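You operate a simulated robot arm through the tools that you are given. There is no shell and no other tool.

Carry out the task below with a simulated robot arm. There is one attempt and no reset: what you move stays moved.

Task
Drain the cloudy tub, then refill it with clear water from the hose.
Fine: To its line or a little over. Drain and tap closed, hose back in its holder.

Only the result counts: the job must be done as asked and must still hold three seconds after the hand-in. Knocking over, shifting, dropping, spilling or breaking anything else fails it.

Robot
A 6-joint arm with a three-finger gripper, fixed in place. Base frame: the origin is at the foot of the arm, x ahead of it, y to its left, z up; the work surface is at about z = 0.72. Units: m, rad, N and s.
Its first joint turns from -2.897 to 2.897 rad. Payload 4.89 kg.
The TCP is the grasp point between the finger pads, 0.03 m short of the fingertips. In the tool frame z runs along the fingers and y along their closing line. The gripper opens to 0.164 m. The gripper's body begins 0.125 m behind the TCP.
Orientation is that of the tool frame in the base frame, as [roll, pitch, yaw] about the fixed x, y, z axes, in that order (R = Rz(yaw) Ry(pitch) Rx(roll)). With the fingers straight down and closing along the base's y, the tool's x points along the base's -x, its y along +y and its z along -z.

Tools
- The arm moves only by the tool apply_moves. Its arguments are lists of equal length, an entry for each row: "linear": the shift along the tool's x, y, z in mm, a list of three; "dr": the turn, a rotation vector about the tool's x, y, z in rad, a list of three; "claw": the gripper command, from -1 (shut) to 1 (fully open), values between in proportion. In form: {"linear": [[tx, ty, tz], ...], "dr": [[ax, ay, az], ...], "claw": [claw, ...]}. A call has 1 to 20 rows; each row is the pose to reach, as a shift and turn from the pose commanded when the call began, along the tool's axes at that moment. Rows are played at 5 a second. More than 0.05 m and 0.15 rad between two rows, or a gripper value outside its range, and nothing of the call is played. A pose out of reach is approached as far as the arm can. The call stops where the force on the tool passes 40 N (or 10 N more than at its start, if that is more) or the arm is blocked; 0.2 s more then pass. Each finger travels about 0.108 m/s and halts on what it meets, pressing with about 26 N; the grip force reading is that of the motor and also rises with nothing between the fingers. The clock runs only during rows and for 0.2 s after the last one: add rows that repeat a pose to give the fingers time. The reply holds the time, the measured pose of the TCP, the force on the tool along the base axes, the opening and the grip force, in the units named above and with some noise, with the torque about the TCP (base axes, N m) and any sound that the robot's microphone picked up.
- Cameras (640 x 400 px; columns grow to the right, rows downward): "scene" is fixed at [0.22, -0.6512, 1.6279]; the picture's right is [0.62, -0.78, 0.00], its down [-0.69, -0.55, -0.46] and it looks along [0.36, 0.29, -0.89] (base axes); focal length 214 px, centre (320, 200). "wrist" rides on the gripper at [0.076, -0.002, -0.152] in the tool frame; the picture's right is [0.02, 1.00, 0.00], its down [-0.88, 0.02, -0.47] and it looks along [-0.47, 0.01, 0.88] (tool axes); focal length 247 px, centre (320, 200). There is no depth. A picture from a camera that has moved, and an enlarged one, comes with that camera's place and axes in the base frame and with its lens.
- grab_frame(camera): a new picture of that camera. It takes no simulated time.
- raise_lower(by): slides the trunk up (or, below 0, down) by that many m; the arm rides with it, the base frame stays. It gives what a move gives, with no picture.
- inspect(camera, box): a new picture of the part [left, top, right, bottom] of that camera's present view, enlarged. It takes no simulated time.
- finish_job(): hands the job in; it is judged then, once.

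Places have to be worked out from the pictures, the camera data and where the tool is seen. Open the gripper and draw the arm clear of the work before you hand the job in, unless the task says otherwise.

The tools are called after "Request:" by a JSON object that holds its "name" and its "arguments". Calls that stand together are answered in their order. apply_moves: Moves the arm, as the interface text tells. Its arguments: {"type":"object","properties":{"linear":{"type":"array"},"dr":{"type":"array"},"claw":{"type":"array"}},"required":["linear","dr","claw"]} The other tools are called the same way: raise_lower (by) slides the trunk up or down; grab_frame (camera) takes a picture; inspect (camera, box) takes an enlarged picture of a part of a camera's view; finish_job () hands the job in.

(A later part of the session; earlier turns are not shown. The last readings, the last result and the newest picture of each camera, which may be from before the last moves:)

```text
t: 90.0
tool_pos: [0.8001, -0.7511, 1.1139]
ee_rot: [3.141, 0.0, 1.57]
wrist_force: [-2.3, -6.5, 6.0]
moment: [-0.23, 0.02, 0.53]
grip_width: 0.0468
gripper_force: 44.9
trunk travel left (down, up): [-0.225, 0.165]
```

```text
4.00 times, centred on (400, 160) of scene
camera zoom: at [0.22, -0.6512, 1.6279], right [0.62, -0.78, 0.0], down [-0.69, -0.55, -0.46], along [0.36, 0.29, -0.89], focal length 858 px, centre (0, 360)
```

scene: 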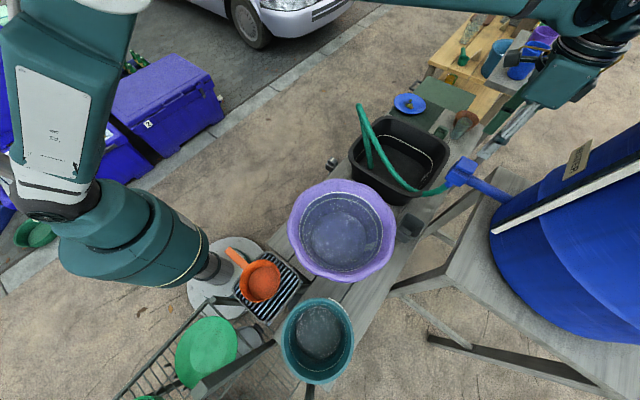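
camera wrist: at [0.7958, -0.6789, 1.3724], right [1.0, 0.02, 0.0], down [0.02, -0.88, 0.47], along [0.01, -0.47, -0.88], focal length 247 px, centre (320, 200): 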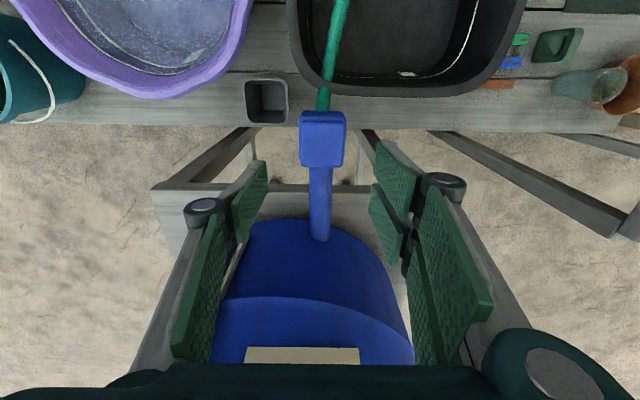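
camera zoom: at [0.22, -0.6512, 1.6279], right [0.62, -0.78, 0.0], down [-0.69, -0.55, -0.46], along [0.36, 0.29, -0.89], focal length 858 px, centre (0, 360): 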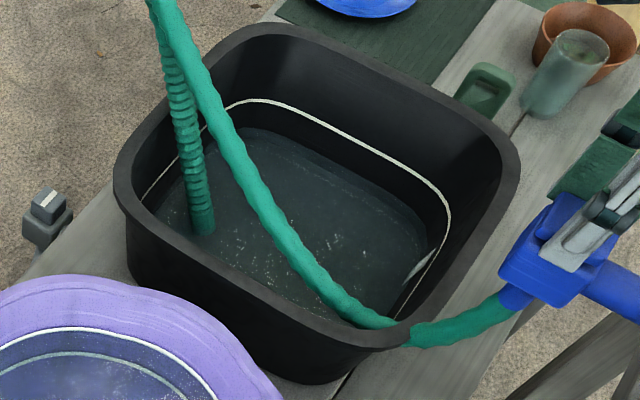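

Rising steadily and still well below the line. Holding another 4 s.

Request:
{"name": "apply_moves", "arguments": {"linear": [[0, 0, 0], [0, 0, 0], [0, 0, 0], [0, 0, 0], [0, 0, 0], [0, 0, 0], [0, 0, 0], [0, 0, 0], [0, 0, 0], [0, 0, 0], [0, 0, 0], [0, 0, 0], [0, 0, 0], [0, 0, 0], [0, 0, 0], [0, 0, 0], [0, 0, 0], [0, 0, 0], [0, 0, 0], [0, 0, 0]], "dr": [[0, 0, 0], [0, 0, 0], [0, 0, 0], [0, 0, 0], [0, 0, 0], [0, 0, 0], [0, 0, 0], [0, 0, 0], [0, 0, 0], [0, 0, 0], [0, 0, 0], [0, 0, 0], [0, 0, 0], [0, 0, 0], [0, 0, 0], [0, 0, 0], [0, 0, 0], [0, 0, 0], [0, 0, 0], [0, 0, 0]], "claw": [-1, -1, -1, -1, -1, -1, -1, -1, -1, -1, -1, -1, -1, -1, -1, -1, -1, -1, -1, -1]}}

Request:
{"name": "inspect", "arguments": {"camera": "scene", "box": [345, 110, 455, 210]}}

Request:
{"name": "inspect", "arguments": {"camera": "scene", "box": [420, 150, 460, 190]}}

```text
t: 94.2
tool_pos: [0.8002, -0.7519, 1.1149]
ee_rot: [3.14, 0.0, 1.568]
wrist_force: [-2.2, -3.3, 6.1]
moment: [-0.12, 0.02, 0.51]
grip_width: 0.0466
gripper_force: 44.7
trunk travel left (down, up): [-0.225, 0.165]
```

```text
4.00 times, centred on (400, 160) of scene
camera zoom: at [0.22, -0.6512, 1.6279], right [0.62, -0.78, 0.0], down [-0.69, -0.55, -0.46], along [0.36, 0.29, -0.89], focal length 858 px, centre (0, 360)
```

zoom: 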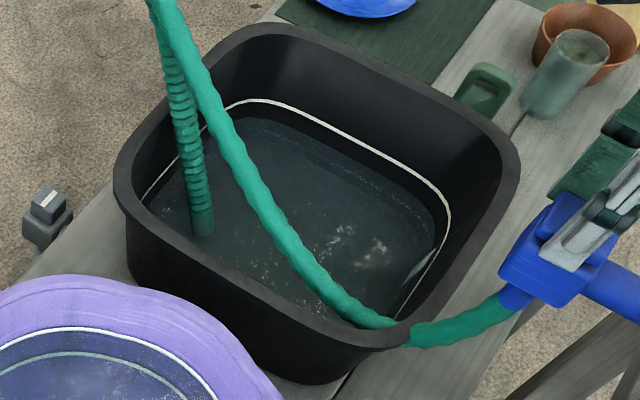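

```text
10.00 times, centred on (440, 170) of scene
camera zoom: at [0.22, -0.6512, 1.6279], right [0.62, -0.78, 0.0], down [-0.69, -0.55, -0.46], along [0.36, 0.29, -0.89], focal length 2145 px, centre (-880, 500)
```

zoom: 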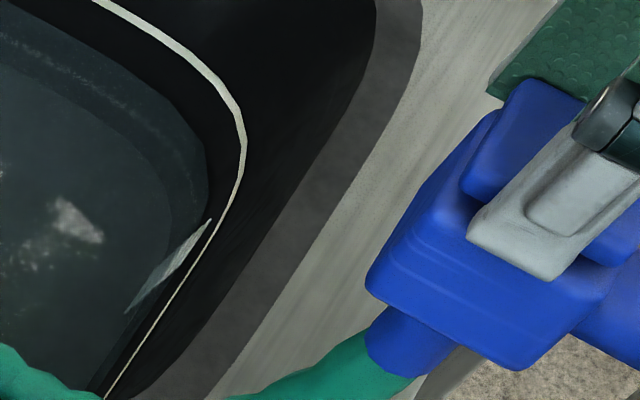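

The water edge is roughly halfway from the bottom edge to the line. Holding another 4 s.

Request:
{"name": "apply_moves", "arguments": {"linear": [[0, 0, 0], [0, 0, 0], [0, 0, 0], [0, 0, 0], [0, 0, 0], [0, 0, 0], [0, 0, 0], [0, 0, 0], [0, 0, 0], [0, 0, 0], [0, 0, 0], [0, 0, 0], [0, 0, 0], [0, 0, 0], [0, 0, 0], [0, 0, 0], [0, 0, 0], [0, 0, 0], [0, 0, 0], [0, 0, 0]], "dr": [[0, 0, 0], [0, 0, 0], [0, 0, 0], [0, 0, 0], [0, 0, 0], [0, 0, 0], [0, 0, 0], [0, 0, 0], [0, 0, 0], [0, 0, 0], [0, 0, 0], [0, 0, 0], [0, 0, 0], [0, 0, 0], [0, 0, 0], [0, 0, 0], [0, 0, 0], [0, 0, 0], [0, 0, 0], [0, 0, 0]], "claw": [-1, -1, -1, -1, -1, -1, -1, -1, -1, -1, -1, -1, -1, -1, -1, -1, -1, -1, -1, -1]}}

Request:
{"name": "inspect", "arguments": {"camera": "scene", "box": [345, 110, 455, 210]}}

Request:
{"name": "inspect", "arguments": {"camera": "scene", "box": [420, 150, 460, 190]}}

```text
t: 98.4
tool_pos: [0.8008, -0.7526, 1.1144]
ee_rot: [3.139, 0.0, 1.568]
wrist_force: [-2.7, -2.7, 5.5]
moment: [-0.05, 0.02, 0.56]
grip_width: 0.0465
gripper_force: 44.9
trunk travel left (down, up): [-0.225, 0.165]
```

```text
4.00 times, centred on (400, 160) of scene
camera zoom: at [0.22, -0.6512, 1.6279], right [0.62, -0.78, 0.0], down [-0.69, -0.55, -0.46], along [0.36, 0.29, -0.89], focal length 858 px, centre (0, 360)
```

zoom: 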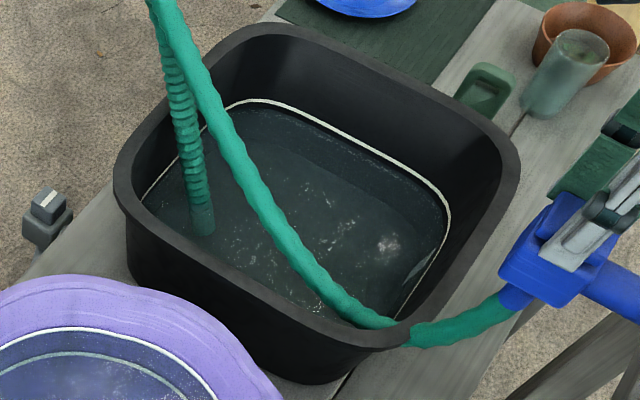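

```text
10.00 times, centred on (440, 170) of scene
camera zoom: at [0.22, -0.6512, 1.6279], right [0.62, -0.78, 0.0], down [-0.69, -0.55, -0.46], along [0.36, 0.29, -0.89], focal length 2145 px, centre (-880, 500)
```

zoom: 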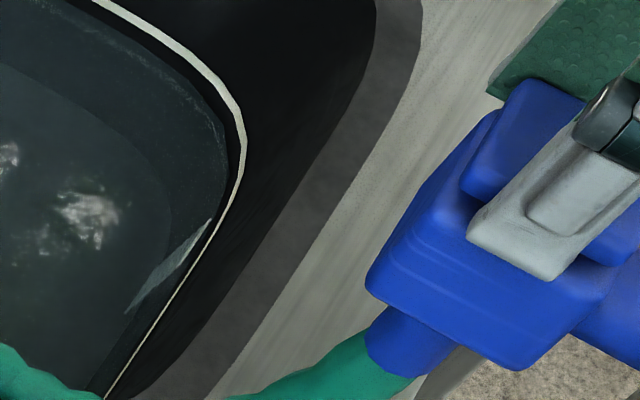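

The water edge is about 12 px short of the line in this zoom, rising at roughly 5 px/s. I'll hold about 1.4 s more and check again.

Request:
{"name": "apply_moves", "arguments": {"linear": [[0, 0, 0], [0, 0, 0], [0, 0, 0], [0, 0, 0], [0, 0, 0], [0, 0, 0]], "dr": [[0, 0, 0], [0, 0, 0], [0, 0, 0], [0, 0, 0], [0, 0, 0], [0, 0, 0]], "claw": [-1, -1, -1, -1, -1, -1]}}

Request:
{"name": "inspect", "arguments": {"camera": "scene", "box": [420, 150, 460, 190]}}

Request:
{"name": "inspect", "arguments": {"camera": "scene", "box": [395, 125, 435, 165]}}

```text
t: 99.8
tool_pos: [0.7991, -0.7524, 1.1139]
ee_rot: [3.14, 0.0, 1.569]
wrist_force: [-2.7, -1.0, 6.2]
moment: [-0.05, 0.0, 0.5]
grip_width: 0.0466
gripper_force: 44.9
trunk travel left (down, up): [-0.225, 0.165]
```

```text
10.00 times, centred on (440, 170) of scene
camera zoom: at [0.22, -0.6512, 1.6279], right [0.62, -0.78, 0.0], down [-0.69, -0.55, -0.46], along [0.36, 0.29, -0.89], focal length 2145 px, centre (-880, 500)
```

zoom: 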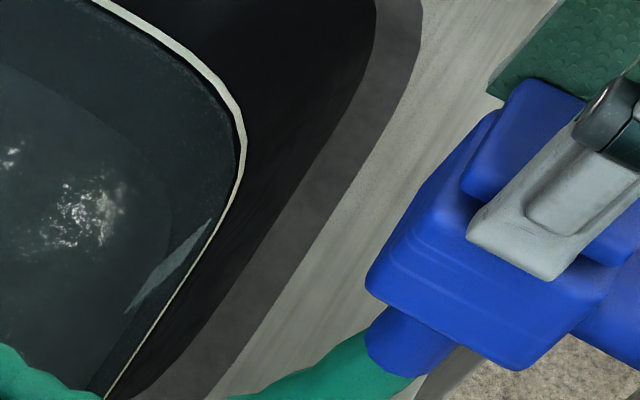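

```text
10.00 times, centred on (415, 145) of scene
camera zoom: at [0.22, -0.6512, 1.6279], right [0.62, -0.78, 0.0], down [-0.69, -0.55, -0.46], along [0.36, 0.29, -0.89], focal length 2145 px, centre (-630, 750)
```

zoom: 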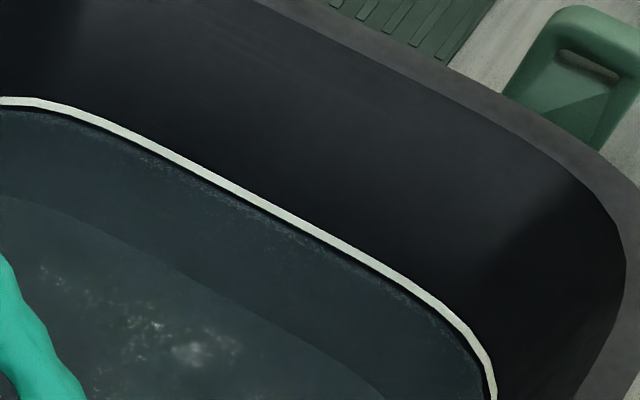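

The water is just touching the lower edge of the white line. I'll hold about 1 s more to bring it onto the line.

Request:
{"name": "apply_moves", "arguments": {"linear": [[0, 0, 0], [0, 0, 0], [0, 0, 0], [0, 0, 0]], "dr": [[0, 0, 0], [0, 0, 0], [0, 0, 0], [0, 0, 0]], "claw": [-1, -1, -1, -1]}}

Request:
{"name": "inspect", "arguments": {"camera": "scene", "box": [420, 150, 460, 190]}}

Request:
{"name": "inspect", "arguments": {"camera": "scene", "box": [395, 125, 435, 165]}}

```text
t: 100.8
tool_pos: [0.7996, -0.7519, 1.1142]
ee_rot: [3.14, 0.0, 1.569]
wrist_force: [-1.3, -1.4, 5.1]
moment: [-0.03, 0.04, 0.48]
grip_width: 0.0466
gripper_force: 45.1
trunk travel left (down, up): [-0.225, 0.165]
```

```text
10.00 times, centred on (440, 170) of scene
camera zoom: at [0.22, -0.6512, 1.6279], right [0.62, -0.78, 0.0], down [-0.69, -0.55, -0.46], along [0.36, 0.29, -0.89], focal length 2145 px, centre (-880, 500)
```

zoom: 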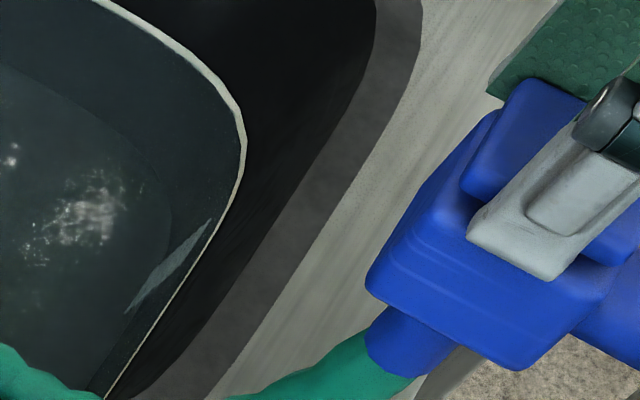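

```text
10.00 times, centred on (415, 145) of scene
camera zoom: at [0.22, -0.6512, 1.6279], right [0.62, -0.78, 0.0], down [-0.69, -0.55, -0.46], along [0.36, 0.29, -0.89], focal length 2145 px, centre (-630, 750)
```

zoom: 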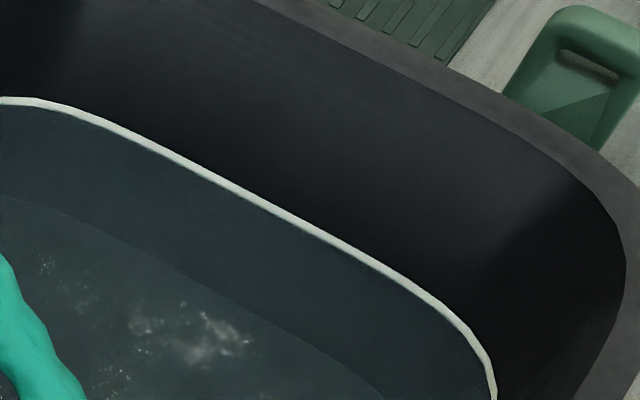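

The water now covers about half the line's thickness. I'll close the tap by raising the knob back to its original height.

Request:
{"name": "apply_moves", "arguments": {"linear": [[0, 0, 0], [0, 0, -4], [0, 0, -8], [0, 0, -9.5], [0, 0, -9.5]], "dr": [[0, 0, 0], [0, 0, 0], [0, 0, 0], [0, 0, 0], [0, 0, 0]], "claw": [-1, -1, -1, -1, -1]}}

Request:
{"name": "inspect", "arguments": {"camera": "scene", "box": [420, 150, 460, 190]}}

Request:
{"name": "inspect", "arguments": {"camera": "scene", "box": [395, 125, 435, 165]}}

Request:
{"name": "inspect", "arguments": {"camera": "wrist", "box": [240, 110, 400, 260]}}

```text
t: 102.0
tool_pos: [0.8009, -0.7523, 1.1243]
ee_rot: [3.141, 0.001, 1.569]
wrist_force: [-5.7, 6.4, -14.3]
moment: [0.21, 0.12, 0.49]
grip_width: 0.0464
gripper_force: 45.2
trunk travel left (down, up): [-0.225, 0.165]
```

```text
10.00 times, centred on (440, 170) of scene
camera zoom: at [0.22, -0.6512, 1.6279], right [0.62, -0.78, 0.0], down [-0.69, -0.55, -0.46], along [0.36, 0.29, -0.89], focal length 2145 px, centre (-880, 500)
```

zoom: 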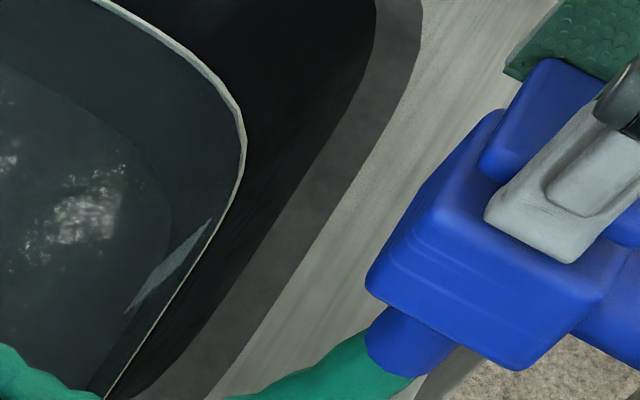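

```text
10.00 times, centred on (415, 145) of scene
camera zoom: at [0.22, -0.6512, 1.6279], right [0.62, -0.78, 0.0], down [-0.69, -0.55, -0.46], along [0.36, 0.29, -0.89], focal length 2145 px, centre (-630, 750)
```

zoom: 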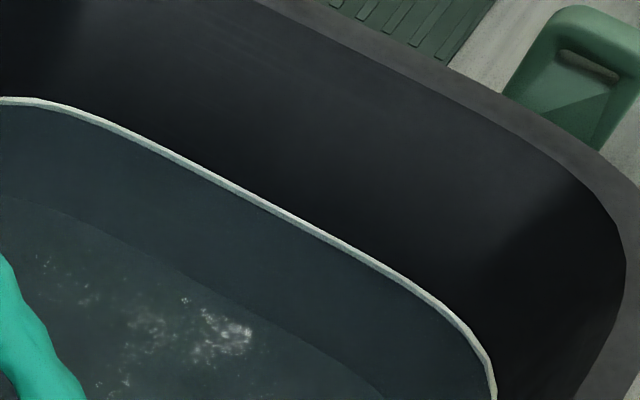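

```text
2.67 times, centred on (320, 185) of wrist
camera zoom: at [0.7986, -0.6765, 1.2752], right [1.0, 0.02, 0.0], down [0.02, -0.88, 0.47], along [0.01, -0.47, -0.88], focal length 659 px, centre (320, 240)
```

zoom: 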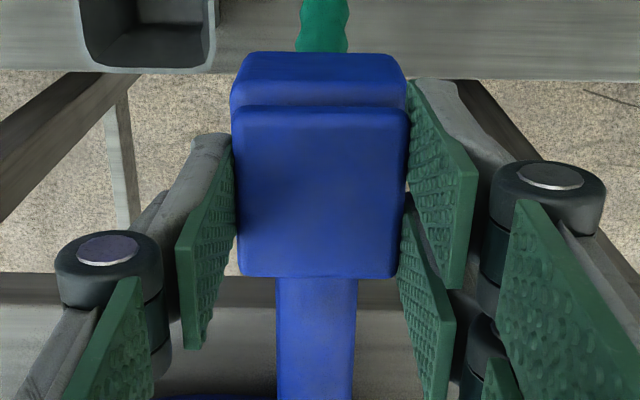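

The knob is back at its top stop (−14 N pulling against it). I'll hold briefly and compare the level to confirm the flow has stopped.

Request:
{"name": "apply_moves", "arguments": {"linear": [[0, 0, 0.5], [0, 0, 0.5]], "dr": [[0, 0, 0], [0, 0, 0]], "claw": [-1, -1]}}

Request:
{"name": "inspect", "arguments": {"camera": "scene", "box": [395, 125, 435, 165]}}

Request:
{"name": "inspect", "arguments": {"camera": "scene", "box": [345, 110, 455, 210]}}

```text
t: 102.6
tool_pos: [0.8003, -0.7517, 1.1238]
ee_rot: [-3.141, 0.001, 1.569]
wrist_force: [-9.3, 16.2, -13.6]
moment: [0.67, 0.26, 0.48]
grip_width: 0.0466
gripper_force: 45.4
trunk travel left (down, up): [-0.225, 0.165]
```

```text
10.00 times, centred on (415, 145) of scene
camera zoom: at [0.22, -0.6512, 1.6279], right [0.62, -0.78, 0.0], down [-0.69, -0.55, -0.46], along [0.36, 0.29, -0.89], focal length 2145 px, centre (-630, 750)
```

zoom: 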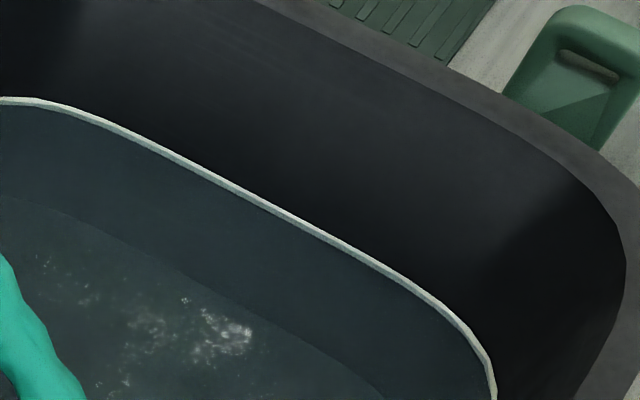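

```text
4.00 times, centred on (400, 160) of scene
camera zoom: at [0.22, -0.6512, 1.6279], right [0.62, -0.78, 0.0], down [-0.69, -0.55, -0.46], along [0.36, 0.29, -0.89], focal length 858 px, centre (0, 360)
```

zoom: 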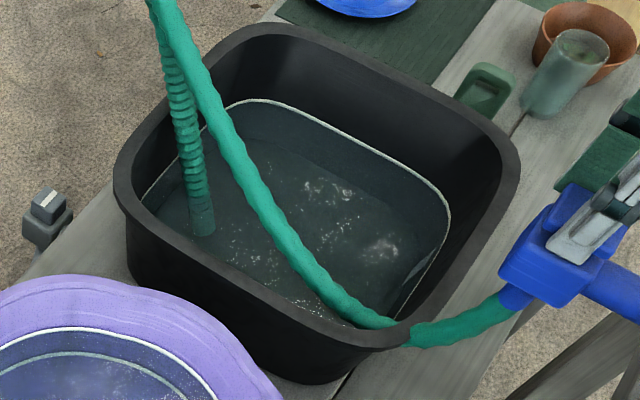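

The ripple pattern hasn't changed, so the flow has stopped. I'll zoom in as far as possible on the waterline to see whether it has really reached the line.

Request:
{"name": "inspect", "arguments": {"camera": "scene", "box": [412, 138, 428, 148]}}

Request:
{"name": "inspect", "arguments": {"camera": "scene", "box": [434, 154, 450, 164]}}

Request:
{"name": "inspect", "arguments": {"camera": "scene", "box": [424, 166, 448, 190]}}

Request:
{"name": "grab_frame", "arguments": {"camera": "wrist"}}

```text
16.00 times, centred on (420, 143) of scene
camera zoom: at [0.22, -0.6512, 1.6279], right [0.62, -0.78, 0.0], down [-0.69, -0.55, -0.46], along [0.36, 0.29, -0.89], focal length 3432 px, centre (-1280, 1112)
```

zoom: 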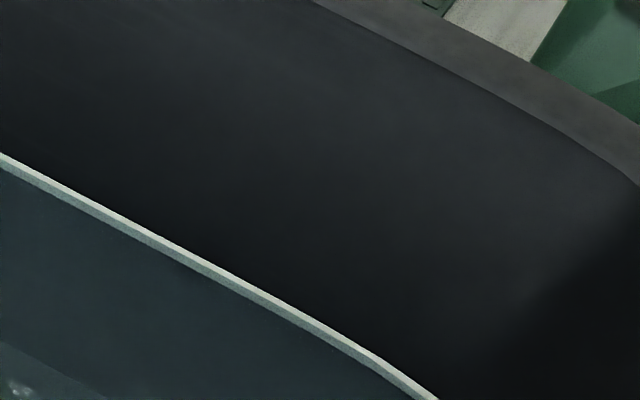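

```text
16.00 times, centred on (442, 159) of scene
camera zoom: at [0.22, -0.6512, 1.6279], right [0.62, -0.78, 0.0], down [-0.69, -0.55, -0.46], along [0.36, 0.29, -0.89], focal length 3432 px, centre (-1632, 856)
```

zoom: 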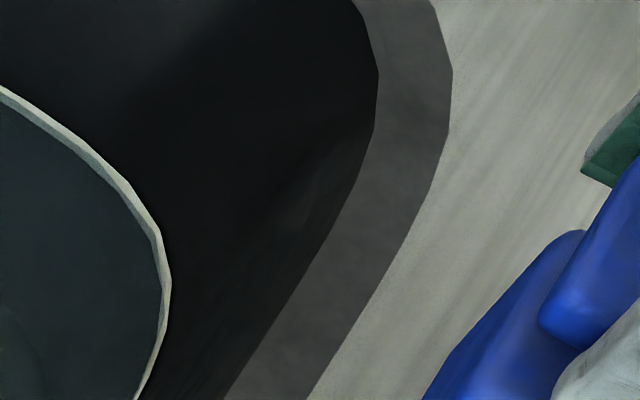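

```text
16.00 times, centred on (436, 178) of scene
camera zoom: at [0.22, -0.6512, 1.6279], right [0.62, -0.78, 0.0], down [-0.69, -0.55, -0.46], along [0.36, 0.29, -0.89], focal length 3432 px, centre (-1536, 552)
```

zoom: 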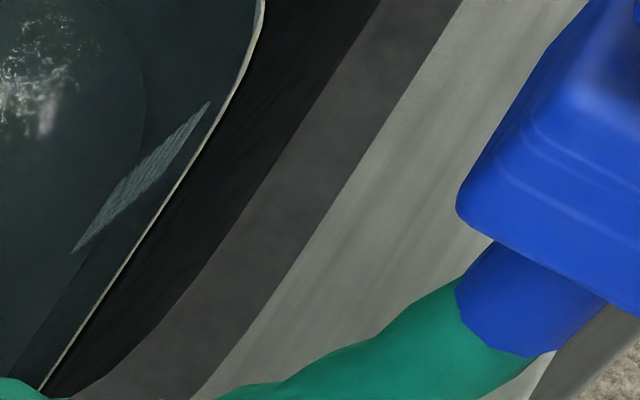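

```text
taken
camera wrist: at [0.7986, -0.6765, 1.2752], right [1.0, 0.02, 0.0], down [0.02, -0.88, 0.47], along [0.01, -0.47, -0.88], focal length 247 px, centre (320, 200)
```

wrist: 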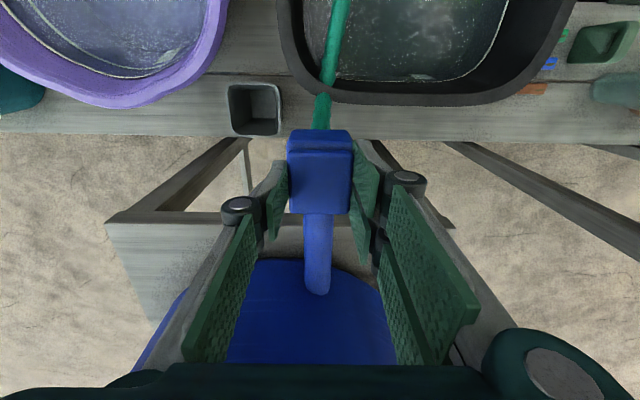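

The water sits at about the middle of the white band. A short extra press should take it to the top edge, so I'm sure it's on the line or a touch over.

Request:
{"name": "apply_moves", "arguments": {"linear": [[0.5, 0, 4.5], [0.5, 0, 9], [0.5, 0, 9], [0.5, 0, 4.5], [0.5, 0, 0], [0.5, 0, 0]], "dr": [[0, 0, 0], [0, 0, 0], [0, 0, 0], [0, 0, 0], [0, 0, 0], [0, 0, 0]], "claw": [-1, -1, -1, -1, -1, -1]}}

Request:
{"name": "inspect", "arguments": {"camera": "scene", "box": [412, 138, 428, 148]}}

Request:
{"name": "inspect", "arguments": {"camera": "scene", "box": [395, 125, 435, 165]}}

```text
t: 104.0
tool_pos: [0.8005, -0.7526, 1.1234]
ee_rot: [3.14, 0.0, 1.569]
wrist_force: [-3.6, 12.2, -5.1]
moment: [0.2, 0.05, 0.55]
grip_width: 0.0466
gripper_force: 44.7
trunk travel left (down, up): [-0.225, 0.165]
```

```text
16.00 times, centred on (420, 143) of scene
camera zoom: at [0.22, -0.6512, 1.6279], right [0.62, -0.78, 0.0], down [-0.69, -0.55, -0.46], along [0.36, 0.29, -0.89], focal length 3432 px, centre (-1280, 1112)
```

zoom: 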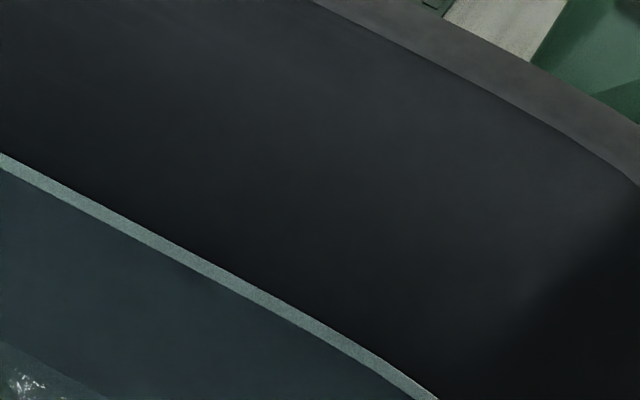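

```text
10.00 times, centred on (415, 145) of scene
camera zoom: at [0.22, -0.6512, 1.6279], right [0.62, -0.78, 0.0], down [-0.69, -0.55, -0.46], along [0.36, 0.29, -0.89], focal length 2145 px, centre (-630, 750)
```

zoom: 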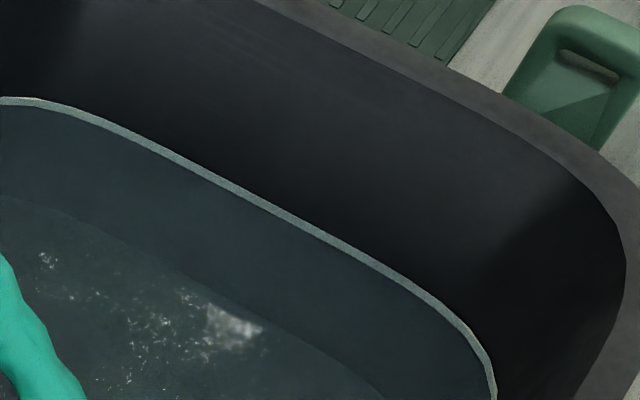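

The band is now just fully under water, so the level is at the line or a touch over. I'll make sure the knob is at its top stop, then release and lift clear.

Request:
{"name": "apply_moves", "arguments": {"linear": [[0, 0, -1], [0, 0, -1], [0, 0, -1], [0, 0, -1], [0, 0, -1]], "dr": [[0, 0, 0], [0, 0, 0], [0, 0, 0], [0, 0, 0], [0, 0, 0]], "claw": [-1, -1, -0.5, 0, 0]}}

Request:
{"name": "inspect", "arguments": {"camera": "scene", "box": [395, 125, 435, 165]}}

Request:
{"name": "inspect", "arguments": {"camera": "wrist", "box": [240, 110, 400, 260]}}

```text
t: 105.2
tool_pos: [0.8, -0.752, 1.1252]
ee_rot: [3.139, 0.0, 1.57]
wrist_force: [0.2, -0.5, -0.7]
moment: [0.04, 0.02, 0.02]
grip_width: 0.0822
gripper_force: 0.1
trunk travel left (down, up): [-0.225, 0.165]
```

```text
10.00 times, centred on (415, 145) of scene
camera zoom: at [0.22, -0.6512, 1.6279], right [0.62, -0.78, 0.0], down [-0.69, -0.55, -0.46], along [0.36, 0.29, -0.89], focal length 2145 px, centre (-630, 750)
```

zoom: 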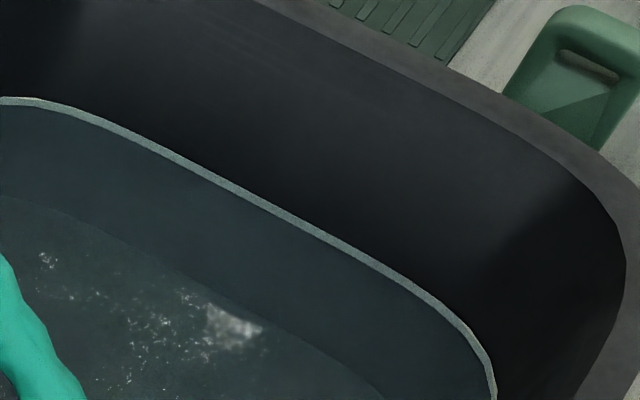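

```text
2.67 times, centred on (320, 185) of wrist
camera zoom: at [0.7983, -0.677, 1.2761], right [1.0, 0.02, 0.0], down [0.02, -0.88, 0.47], along [0.01, -0.47, -0.88], focal length 659 px, centre (320, 240)
```

zoom: 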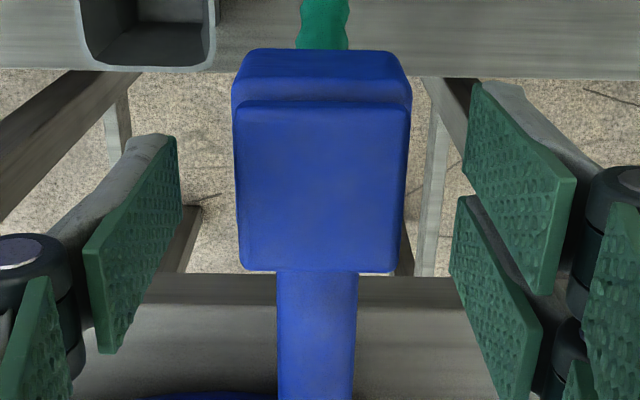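

The surface is still and the knob is up, so the tap is shut. I'll lift straight up and retrace the way back toward the nozzle.

Request:
{"name": "apply_moves", "arguments": {"linear": [[0, 0, -40], [0, 0, -80], [0, 0, -125], [0, 0, -170], [44, 8, -170], [88, 16, -170], [133, 25, -170], [177, 33, -170], [221, 41, -170], [266, 50, -170], [310, 58, -170], [354, 66, -170], [399, 74, -170], [443, 82, -170], [487, 91, -170], [532, 99, -170], [532, 99, -170]], "dr": [[0, 0, 0], [0, 0, 0], [0, 0, 0], [0, 0, 0], [0, 0, 0], [0, 0, 0], [0, 0, 0], [0, 0, 0], [0, 0, 0], [0, 0, 0], [0, 0, 0], [0, 0, 0], [0, 0, 0], [0, 0, 0], [0, 0, 0], [0, 0, 0], [0, 0, 0]], "claw": [0, 0, 0, 0, 0, 0, 0, 0, 0, 0, 0, 0, 0, 0, 0, 0, 0]}}

Request:
{"name": "grab_frame", "arguments": {"camera": "scene"}}

Request:
{"name": "grab_frame", "arguments": {"camera": "wrist"}}

```text
t: 108.8
tool_pos: [0.8972, -0.22, 1.2964]
ee_rot: [3.14, -0.001, 1.569]
wrist_force: [-0.5, 0.7, 0.5]
moment: [-0.16, 0.05, 0.02]
grip_width: 0.0821
gripper_force: 0.0
trunk travel left (down, up): [-0.225, 0.165]
```

```text
taken
```

scene: 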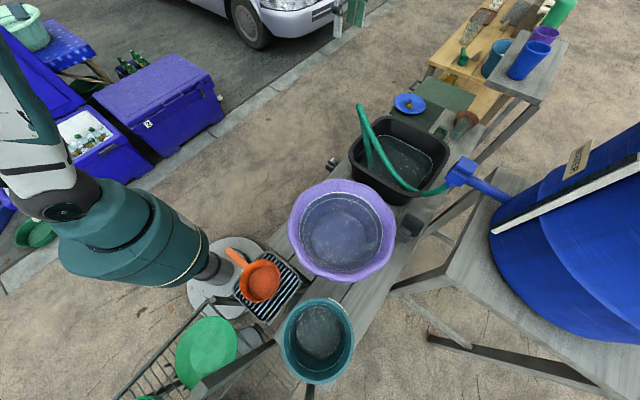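

```text
taken
camera wrist: at [0.8958, -0.1442, 1.4474], right [1.0, 0.02, 0.0], down [0.02, -0.88, 0.47], along [0.01, -0.47, -0.88], focal length 247 px, centre (320, 200)
```

wrist: 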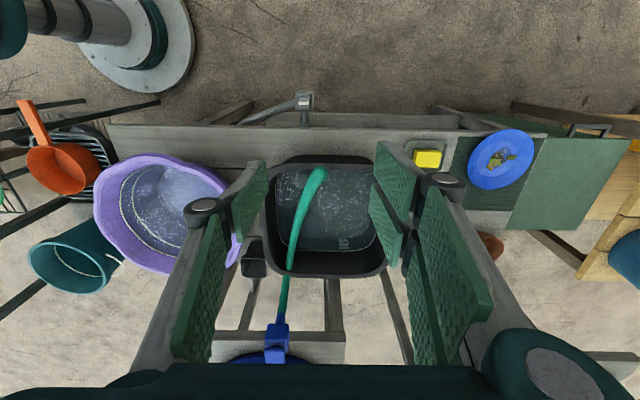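

Everything is in place: tub filled, nozzle still leaning on the +y rim. Going back down to the pre-grasp pose with the same tilt.

Request:
{"name": "apply_moves", "arguments": {"linear": [[0, 0, 37], [0, 0, 75], [0, 0, 112], [0, 0, 149], [0, 0, 186], [0, 0, 224], [0, 0, 261], [0, 0, 298], [0, 0, 298]], "dr": [[0, -0.14, 0], [0, -0.28, 0], [0, -0.42, 0], [0, -0.56, 0], [0, -0.7, 0], [0, -0.84, 0], [0, -0.98, 0], [0, -1.12, 0], [0, -1.132, 0]], "claw": [0, 0, 0, 0, 0, 0, 0, 0, 0]}}

Request:
{"name": "grab_frame", "arguments": {"camera": "wrist"}}

Request:
{"name": "inspect", "arguments": {"camera": "scene", "box": [320, 60, 480, 220]}}

```text
t: 110.8
tool_pos: [0.9, -0.219, 0.998]
ee_rot: [3.139, 1.13, 1.568]
wrist_force: [1.0, 0.0, 0.0]
moment: [-0.14, 0.05, -0.08]
grip_width: 0.0821
gripper_force: 0.0
trunk travel left (down, up): [-0.225, 0.165]
```

```text
taken
camera wrist: at [0.8992, -0.0492, 0.9915], right [1.0, 0.01, -0.02], down [0.02, 0.06, 1.0], along [0.01, -1.0, 0.06], focal length 247 px, centre (320, 200)
```

wrist: 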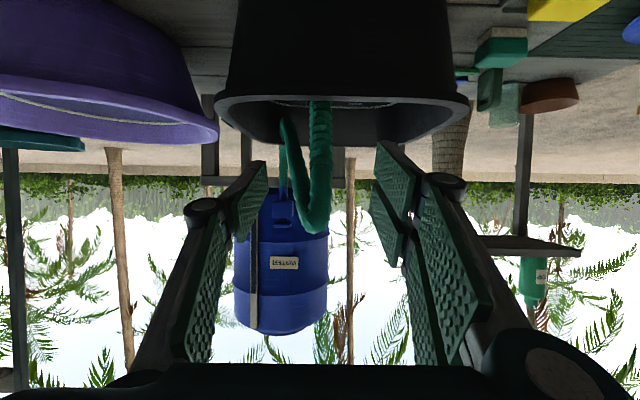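

```text
2.50 times, centred on (400, 140) of scene
camera zoom: at [0.22, -0.6512, 1.6279], right [0.62, -0.78, 0.0], down [-0.69, -0.55, -0.46], along [0.36, 0.29, -0.89], focal length 536 px, centre (120, 350)
```

zoom: 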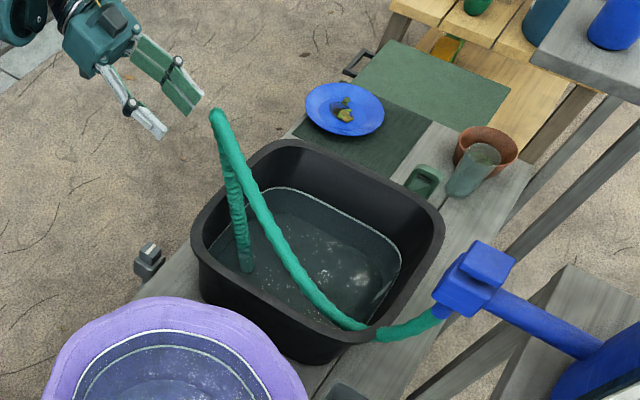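

The view matches the one when I left. Advancing 160 mm along the tool axis to straddle the nozzle.

Request:
{"name": "apply_moves", "arguments": {"linear": [[0, 0, 40], [0, 0, 80], [0, 0, 115], [0, 0, 140], [0, 0, 160], [0, 0, 160]], "dr": [[0, 0, 0], [0, 0, 0], [0, 0, 0], [0, 0, 0], [0, 0, 0], [0, 0, 0]], "claw": [0, 0, 0, 0, 0, 0]}}

Request:
{"name": "grab_frame", "arguments": {"camera": "wrist"}}

Request:
{"name": "inspect", "arguments": {"camera": "scene", "box": [335, 90, 415, 180]}}

```text
t: 112.2
tool_pos: [0.902, -0.3663, 0.9285]
ee_rot: [3.14, 1.133, 1.567]
wrist_force: [-0.9, 0.4, 0.7]
moment: [-0.01, 0.02, -0.04]
grip_width: 0.0821
gripper_force: 0.1
trunk travel left (down, up): [-0.225, 0.165]
```

```text
taken
camera wrist: at [0.9004, -0.1964, 0.9218], right [1.0, 0.01, -0.02], down [0.02, 0.05, 1.0], along [0.01, -1.0, 0.05], focal length 247 px, centre (320, 200)
```

wrist: 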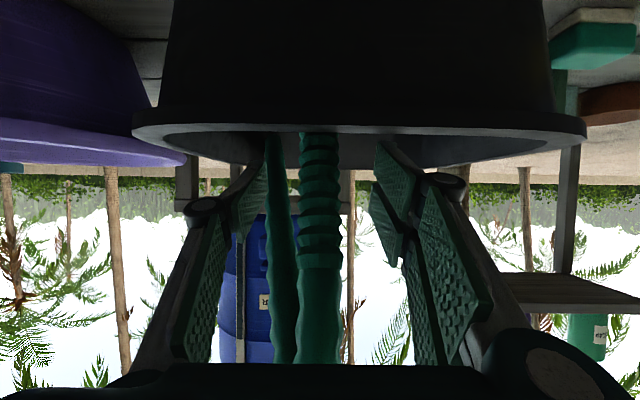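

```text
4.44 times, centred on (375, 135) of scene
camera zoom: at [0.22, -0.6512, 1.6279], right [0.62, -0.78, 0.0], down [-0.69, -0.55, -0.46], along [0.36, 0.29, -0.89], focal length 953 px, centre (76, 489)
```

zoom: 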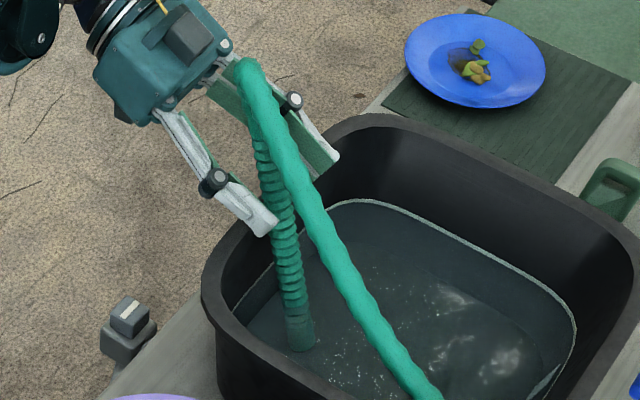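

The nozzle is centred between the fingers. Closing.

Request:
{"name": "apply_moves", "arguments": {"linear": [[0, 0, 0], [0, 0, 0], [0, 0, 0], [0, 0, 0]], "dr": [[0, 0, 0], [0, 0, 0], [0, 0, 0], [0, 0, 0]], "claw": [-0.5, -1, -1, -1]}}

Request:
{"name": "grab_frame", "arguments": {"camera": "wrist"}}

```text
t: 113.2
tool_pos: [0.901, -0.3658, 0.9272]
ee_rot: [3.141, 1.132, 1.567]
wrist_force: [-1.3, 0.2, -0.3]
moment: [-0.09, 0.29, -0.14]
grip_width: 0.0274
gripper_force: 26.3
trunk travel left (down, up): [-0.225, 0.165]
```

```text
taken
camera wrist: at [0.9003, -0.1961, 0.9219], right [1.0, 0.01, -0.02], down [0.02, 0.05, 1.0], along [0.01, -1.0, 0.05], focal length 247 px, centre (320, 200)
```

wrist: 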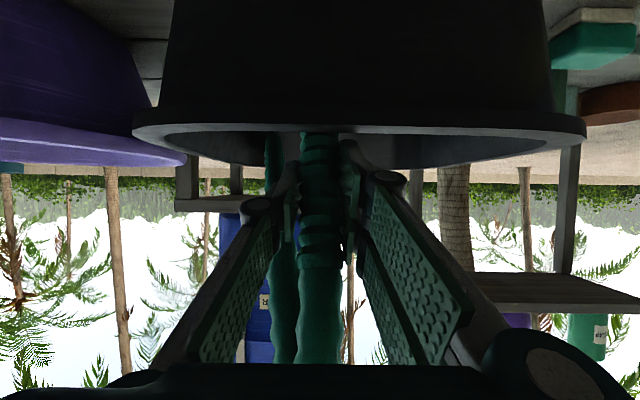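

The nozzle is held again (27 mm). I'll ease it off the rim toward −y, lift it straight up out of the tub, then straighten it.

Request:
{"name": "apply_moves", "arguments": {"linear": [[-9, 0, 14], [-18.6, 0, 27.7], [-46, 0, 15], [-74, 0, 1.5], [-102, 0, -11.5], [-130, 0, -25], [-158, 0, -38], [-186, 0, -51.5], [-204, 0, -60], [-204, 0, -60], [-204, 0, -60], [-204, 0, -60], [-204, 0, -60]], "dr": [[0, 0, 0], [0, 0, 0], [0, 0, 0], [0, 0, 0], [0, 0, 0], [0, 0, 0], [0, 0, 0], [0, 0, 0], [0, 0, 0], [0, 0.12, 0], [0, 0.24, 0], [0, 0.347, 0], [0, 0.347, 0]], "claw": [-1, -1, -1, -1, -1, -1, -1, -1, -1, -1, -1, -1, -1]}}

Request:
{"name": "grab_frame", "arguments": {"camera": "scene"}}

Request:
{"name": "inspect", "arguments": {"camera": "scene", "box": [340, 40, 460, 210]}}

```text
t: 116.0
tool_pos: [0.9012, -0.3984, 1.1389]
ee_rot: [3.141, 0.784, 1.567]
wrist_force: [-0.9, -1.1, -0.9]
moment: [0.05, -0.03, 0.0]
grip_width: 0.0278
gripper_force: 26.2
trunk travel left (down, up): [-0.225, 0.165]
```

```text
taken
```

scene: 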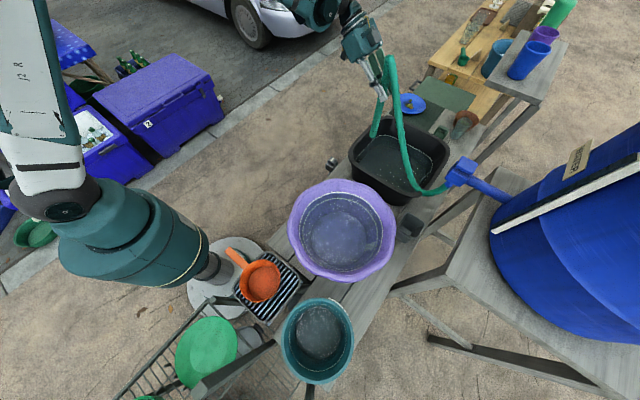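

```text
2.35 times, centred on (400, 125) of scene
camera zoom: at [0.22, -0.6512, 1.6279], right [0.62, -0.78, 0.0], down [-0.69, -0.55, -0.46], along [0.36, 0.29, -0.89], focal length 505 px, centre (132, 376)
```

zoom: 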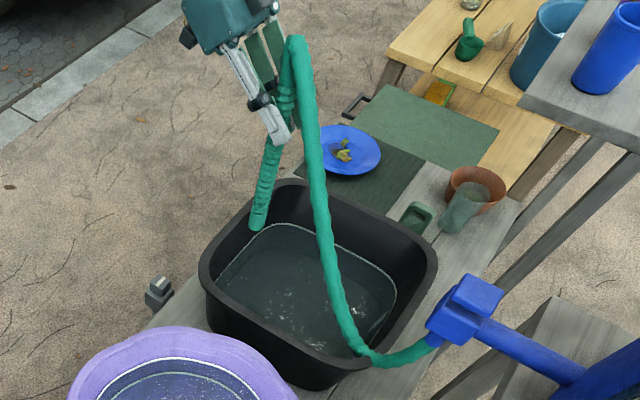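

The nozzle is out of the water and upright, with its tip above the rim. Now I'll swing the tool back to point along +x over the tub, reversing the earlier move.

Request:
{"name": "apply_moves", "arguments": {"linear": [[-14, 0, -2], [-28, 0, 4], [-42, 0, 17], [-56, 0, 30], [-71, 0, 44], [-85, 0, 58], [-100, 0, 72], [-114, 0, 86], [-128, 0, 100], [-143, 0, 115], [-157, 0, 129], [-157, 0, 129]], "dr": [[-0.101, 0, -0.101], [-0.202, 0, -0.202], [-0.303, 0, -0.303], [-0.404, 0, -0.404], [-0.505, 0, -0.505], [-0.606, 0, -0.606], [-0.707, 0, -0.707], [-0.808, 0, -0.808], [-0.909, 0, -0.909], [-1.01, 0, -1.01], [-1.111, 0, -1.111], [-1.111, 0, -1.111]], "claw": [-1, -1, -1, -1, -1, -1, -1, -1, -1, -1, -1, -1]}}

Request:
{"name": "grab_frame", "arguments": {"camera": "scene"}}

Request:
{"name": "inspect", "arguments": {"camera": "scene", "box": [360, 80, 480, 230]}}

```text
t: 118.6
tool_pos: [0.9008, -0.6022, 1.1557]
ee_rot: [3.139, 0.788, 3.139]
wrist_force: [1.1, -1.5, -3.2]
moment: [0.13, -0.04, 0.09]
grip_width: 0.0277
gripper_force: 26.0
trunk travel left (down, up): [-0.225, 0.165]
```

```text
taken
```

scene: 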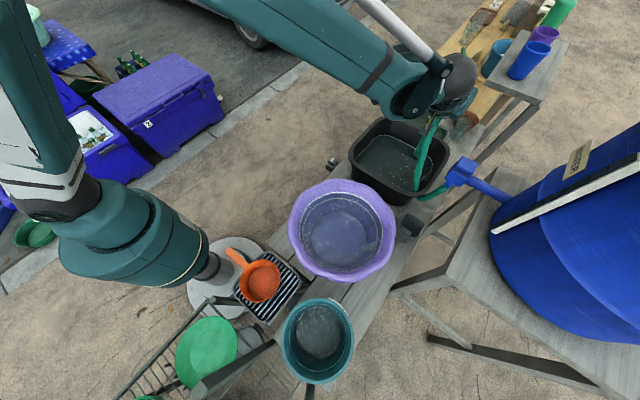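

```text
2.67 times, centred on (420, 155) of scene
camera zoom: at [0.22, -0.6512, 1.6279], right [0.62, -0.78, 0.0], down [-0.69, -0.55, -0.46], along [0.36, 0.29, -0.89], focal length 572 px, centre (53, 320)
```

zoom: 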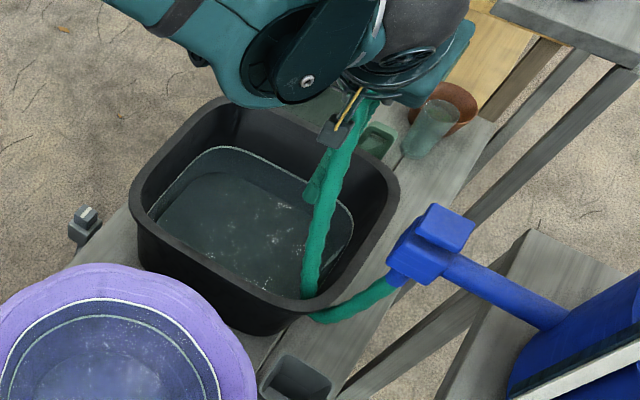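

Next I'll move −x to clear the tub, then −y toward the holder, stopping above it.

Request:
{"name": "apply_moves", "arguments": {"linear": [[25, -3, -25], [50, -6, -50], [75, -10, -75], [100, -13, -100], [125, -17, -125], [150, -20, -150], [150, -50, -150], [150, -80, -150], [150, -110, -150], [150, -130, -150], [150, -145, -150], [150, -145, -150]], "dr": [[0, 0, 0], [0, 0, 0], [0, 0, 0], [0, 0, 0], [0, 0, 0], [0, 0, 0], [0, 0, 0], [0, 0, 0], [0, 0, 0], [0, 0, 0], [0, 0, 0], [0, 0, 0]], "claw": [-1, -1, -1, -1, -1, -1, -1, -1, -1, -1, -1, -1]}}

Request:
{"name": "grab_frame", "arguments": {"camera": "scene"}}

Request:
{"name": "grab_frame", "arguments": {"camera": "wrist"}}

Request:
{"name": "inspect", "arguments": {"camera": "scene", "box": [370, 160, 470, 260]}}

```text
t: 121.2
tool_pos: [0.6882, -0.7475, 1.1583]
ee_rot: [3.139, 0.787, 3.141]
wrist_force: [0.4, -0.5, -1.4]
moment: [0.03, 0.01, 0.04]
grip_width: 0.0278
gripper_force: 26.0
trunk travel left (down, up): [-0.225, 0.165]
```

```text
taken
```

scene: 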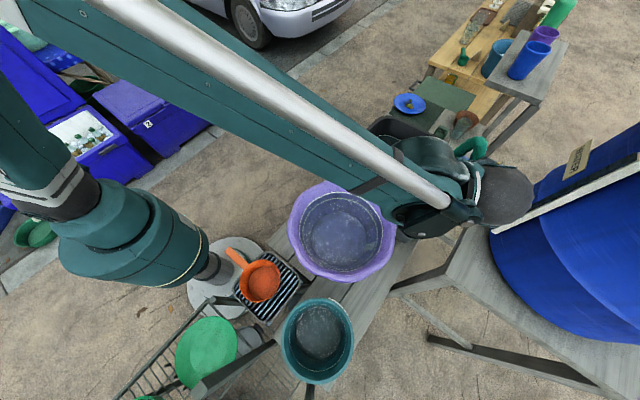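

```text
taken
camera wrist: at [0.5268, -0.7485, 1.2111], right [-0.01, 1.0, -0.01], down [0.29, 0.02, 0.96], along [0.96, 0.01, -0.29], focal length 247 px, centre (320, 200)
```

wrist: 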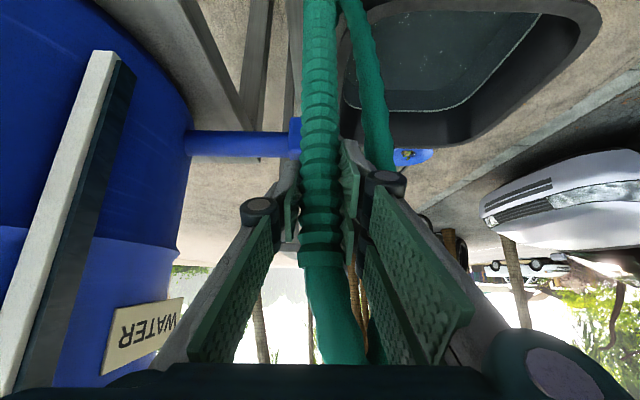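

```text
4.00 times, centred on (420, 210) of scene
camera zoom: at [0.22, -0.6512, 1.6279], right [0.62, -0.78, 0.0], down [-0.69, -0.55, -0.46], along [0.36, 0.29, -0.89], focal length 858 px, centre (-80, 160)
```

zoom: 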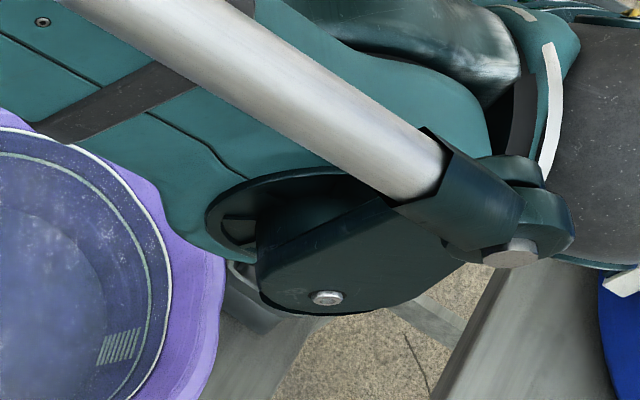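

I'm above the holder. I need to know how the nozzle sits in the grip before inserting it, so I'll zoom on it in the wrist view.

Request:
{"name": "inspect", "arguments": {"camera": "wrist", "box": [240, 0, 400, 100]}}

Request:
{"name": "inspect", "arguments": {"camera": "wrist", "box": [240, 100, 400, 280]}}

```text
4.00 times, centred on (320, 50) of wrist
camera zoom: at [0.5268, -0.7485, 1.2111], right [-0.01, 1.0, -0.01], down [0.29, 0.02, 0.96], along [0.96, 0.01, -0.29], focal length 988 px, centre (320, 800)
```

zoom: 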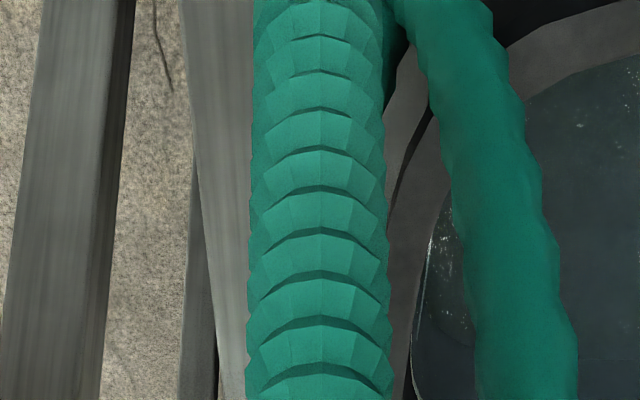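

```text
2.22 times, centred on (320, 190) of wrist
camera zoom: at [0.5268, -0.7485, 1.2111], right [-0.01, 1.0, -0.01], down [0.29, 0.02, 0.96], along [0.96, 0.01, -0.29], focal length 549 px, centre (320, 222)
```

zoom: 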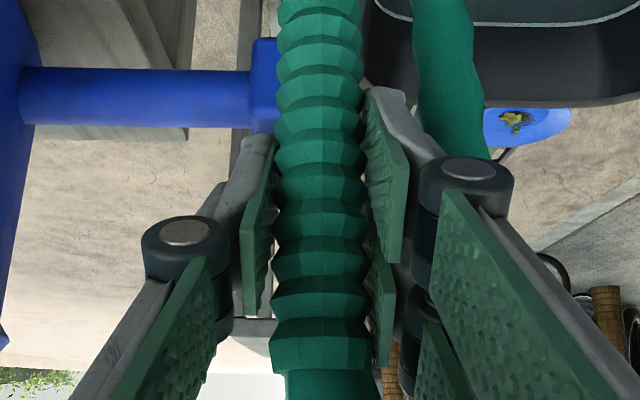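

The rib widths show the nozzle is practically vertical in the grip, at about (0.692, −0.749). I'll shift 4 mm toward the holder centre (−x, +y) and lower until the tip is just above the holder mouth.

Request:
{"name": "apply_moves", "arguments": {"linear": [[2.8, 4, -2.8], [24, 4, 18], [46, 4, 40], [66, 4, 60], [66, 4, 60]], "dr": [[0, 0, 0], [0, 0, 0], [0, 0, 0], [0, 0, 0], [0, 0, 0]], "claw": [-1, -1, -1, -1, -1]}}

Request:
{"name": "grab_frame", "arguments": {"camera": "wrist"}}

Request:
{"name": "inspect", "arguments": {"camera": "scene", "box": [370, 160, 470, 260]}}

```text
t: 122.4
tool_pos: [0.6865, -0.7422, 1.0649]
ee_rot: [3.14, 0.785, 3.139]
wrist_force: [-0.4, -0.7, -3.1]
moment: [0.07, -0.01, 0.05]
grip_width: 0.0271
gripper_force: 26.2
trunk travel left (down, up): [-0.225, 0.165]
```

```text
taken
camera wrist: at [0.5244, -0.7436, 1.1172], right [-0.01, 1.0, -0.01], down [0.29, 0.02, 0.96], along [0.96, 0.01, -0.29], focal length 247 px, centre (320, 200)
```

wrist: 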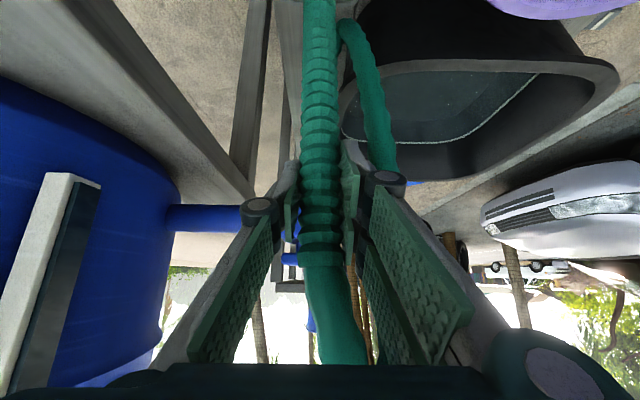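

```text
4.00 times, centred on (420, 210) of scene
camera zoom: at [0.22, -0.6512, 1.6279], right [0.62, -0.78, 0.0], down [-0.69, -0.55, -0.46], along [0.36, 0.29, -0.89], focal length 858 px, centre (-80, 160)
```

zoom: 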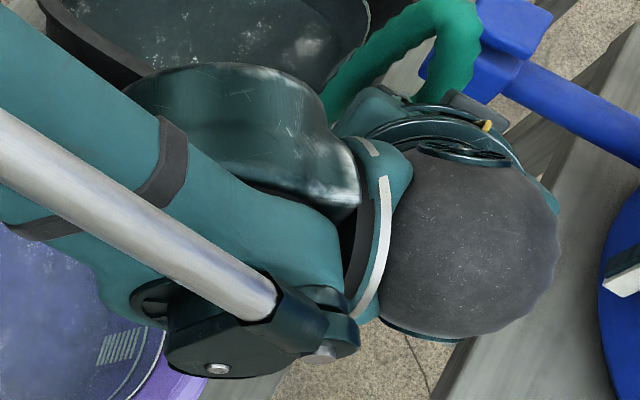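

No contact so far. Lowering in 20 mm steps and watching the force as the tip enters the holder.

Request:
{"name": "apply_moves", "arguments": {"linear": [[7, 0, 7], [14, 0, 14], [21, 0, 21], [28, 0, 28], [28, 0, 28]], "dr": [[0, 0, 0], [0, 0, 0], [0, 0, 0], [0, 0, 0], [0, 0, 0]], "claw": [-1, -1, -1, -1, -1]}}

Request:
{"name": "grab_frame", "arguments": {"camera": "wrist"}}

```text
t: 123.6
tool_pos: [0.6837, -0.741, 1.0293]
ee_rot: [3.141, 0.787, 3.139]
wrist_force: [0.6, 0.0, -1.8]
moment: [0.02, 0.0, 0.0]
grip_width: 0.0275
gripper_force: 26.4
trunk travel left (down, up): [-0.225, 0.165]
```

```text
taken
camera wrist: at [0.5219, -0.7434, 1.0817], right [-0.01, 1.0, -0.01], down [0.29, 0.02, 0.96], along [0.96, 0.01, -0.29], focal length 247 px, centre (320, 200)
```

wrist: 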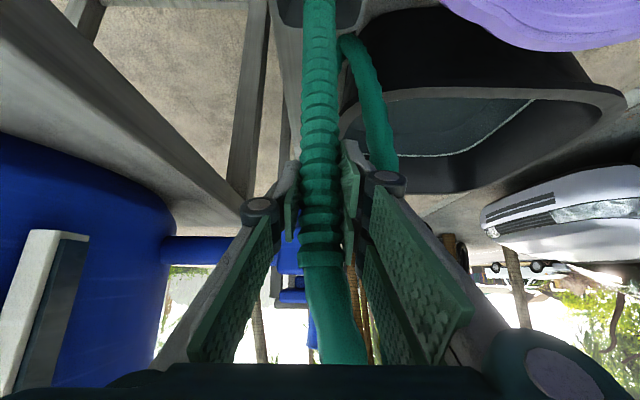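

The holder's far rim is now visible and the nozzle is centred in it, going in without contact. Lowering another 60 mm.

Request:
{"name": "apply_moves", "arguments": {"linear": [[7, 0, 7], [14, 0, 14], [21, 0, 21], [28, 0, 28], [35, 0, 35], [42, 0, 42], [42, 0, 42]], "dr": [[0, 0, 0], [0, 0, 0], [0, 0, 0], [0, 0, 0], [0, 0, 0], [0, 0, 0], [0, 0, 0]], "claw": [-1, -1, -1, -1, -1, -1, -1]}}

Request:
{"name": "grab_frame", "arguments": {"camera": "wrist"}}

```text
t: 125.2
tool_pos: [0.6838, -0.7421, 0.9696]
ee_rot: [3.14, 0.786, 3.14]
wrist_force: [0.0, 0.4, -2.1]
moment: [0.01, -0.04, -0.01]
grip_width: 0.0273
gripper_force: 26.1
trunk travel left (down, up): [-0.225, 0.165]
```

```text
taken
camera wrist: at [0.5212, -0.7442, 1.0217], right [-0.01, 1.0, -0.01], down [0.29, 0.02, 0.96], along [0.96, 0.01, -0.29], focal length 247 px, centre (320, 200)
```

wrist: 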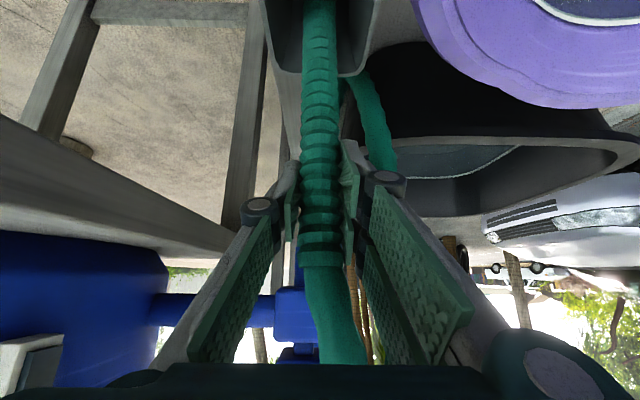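

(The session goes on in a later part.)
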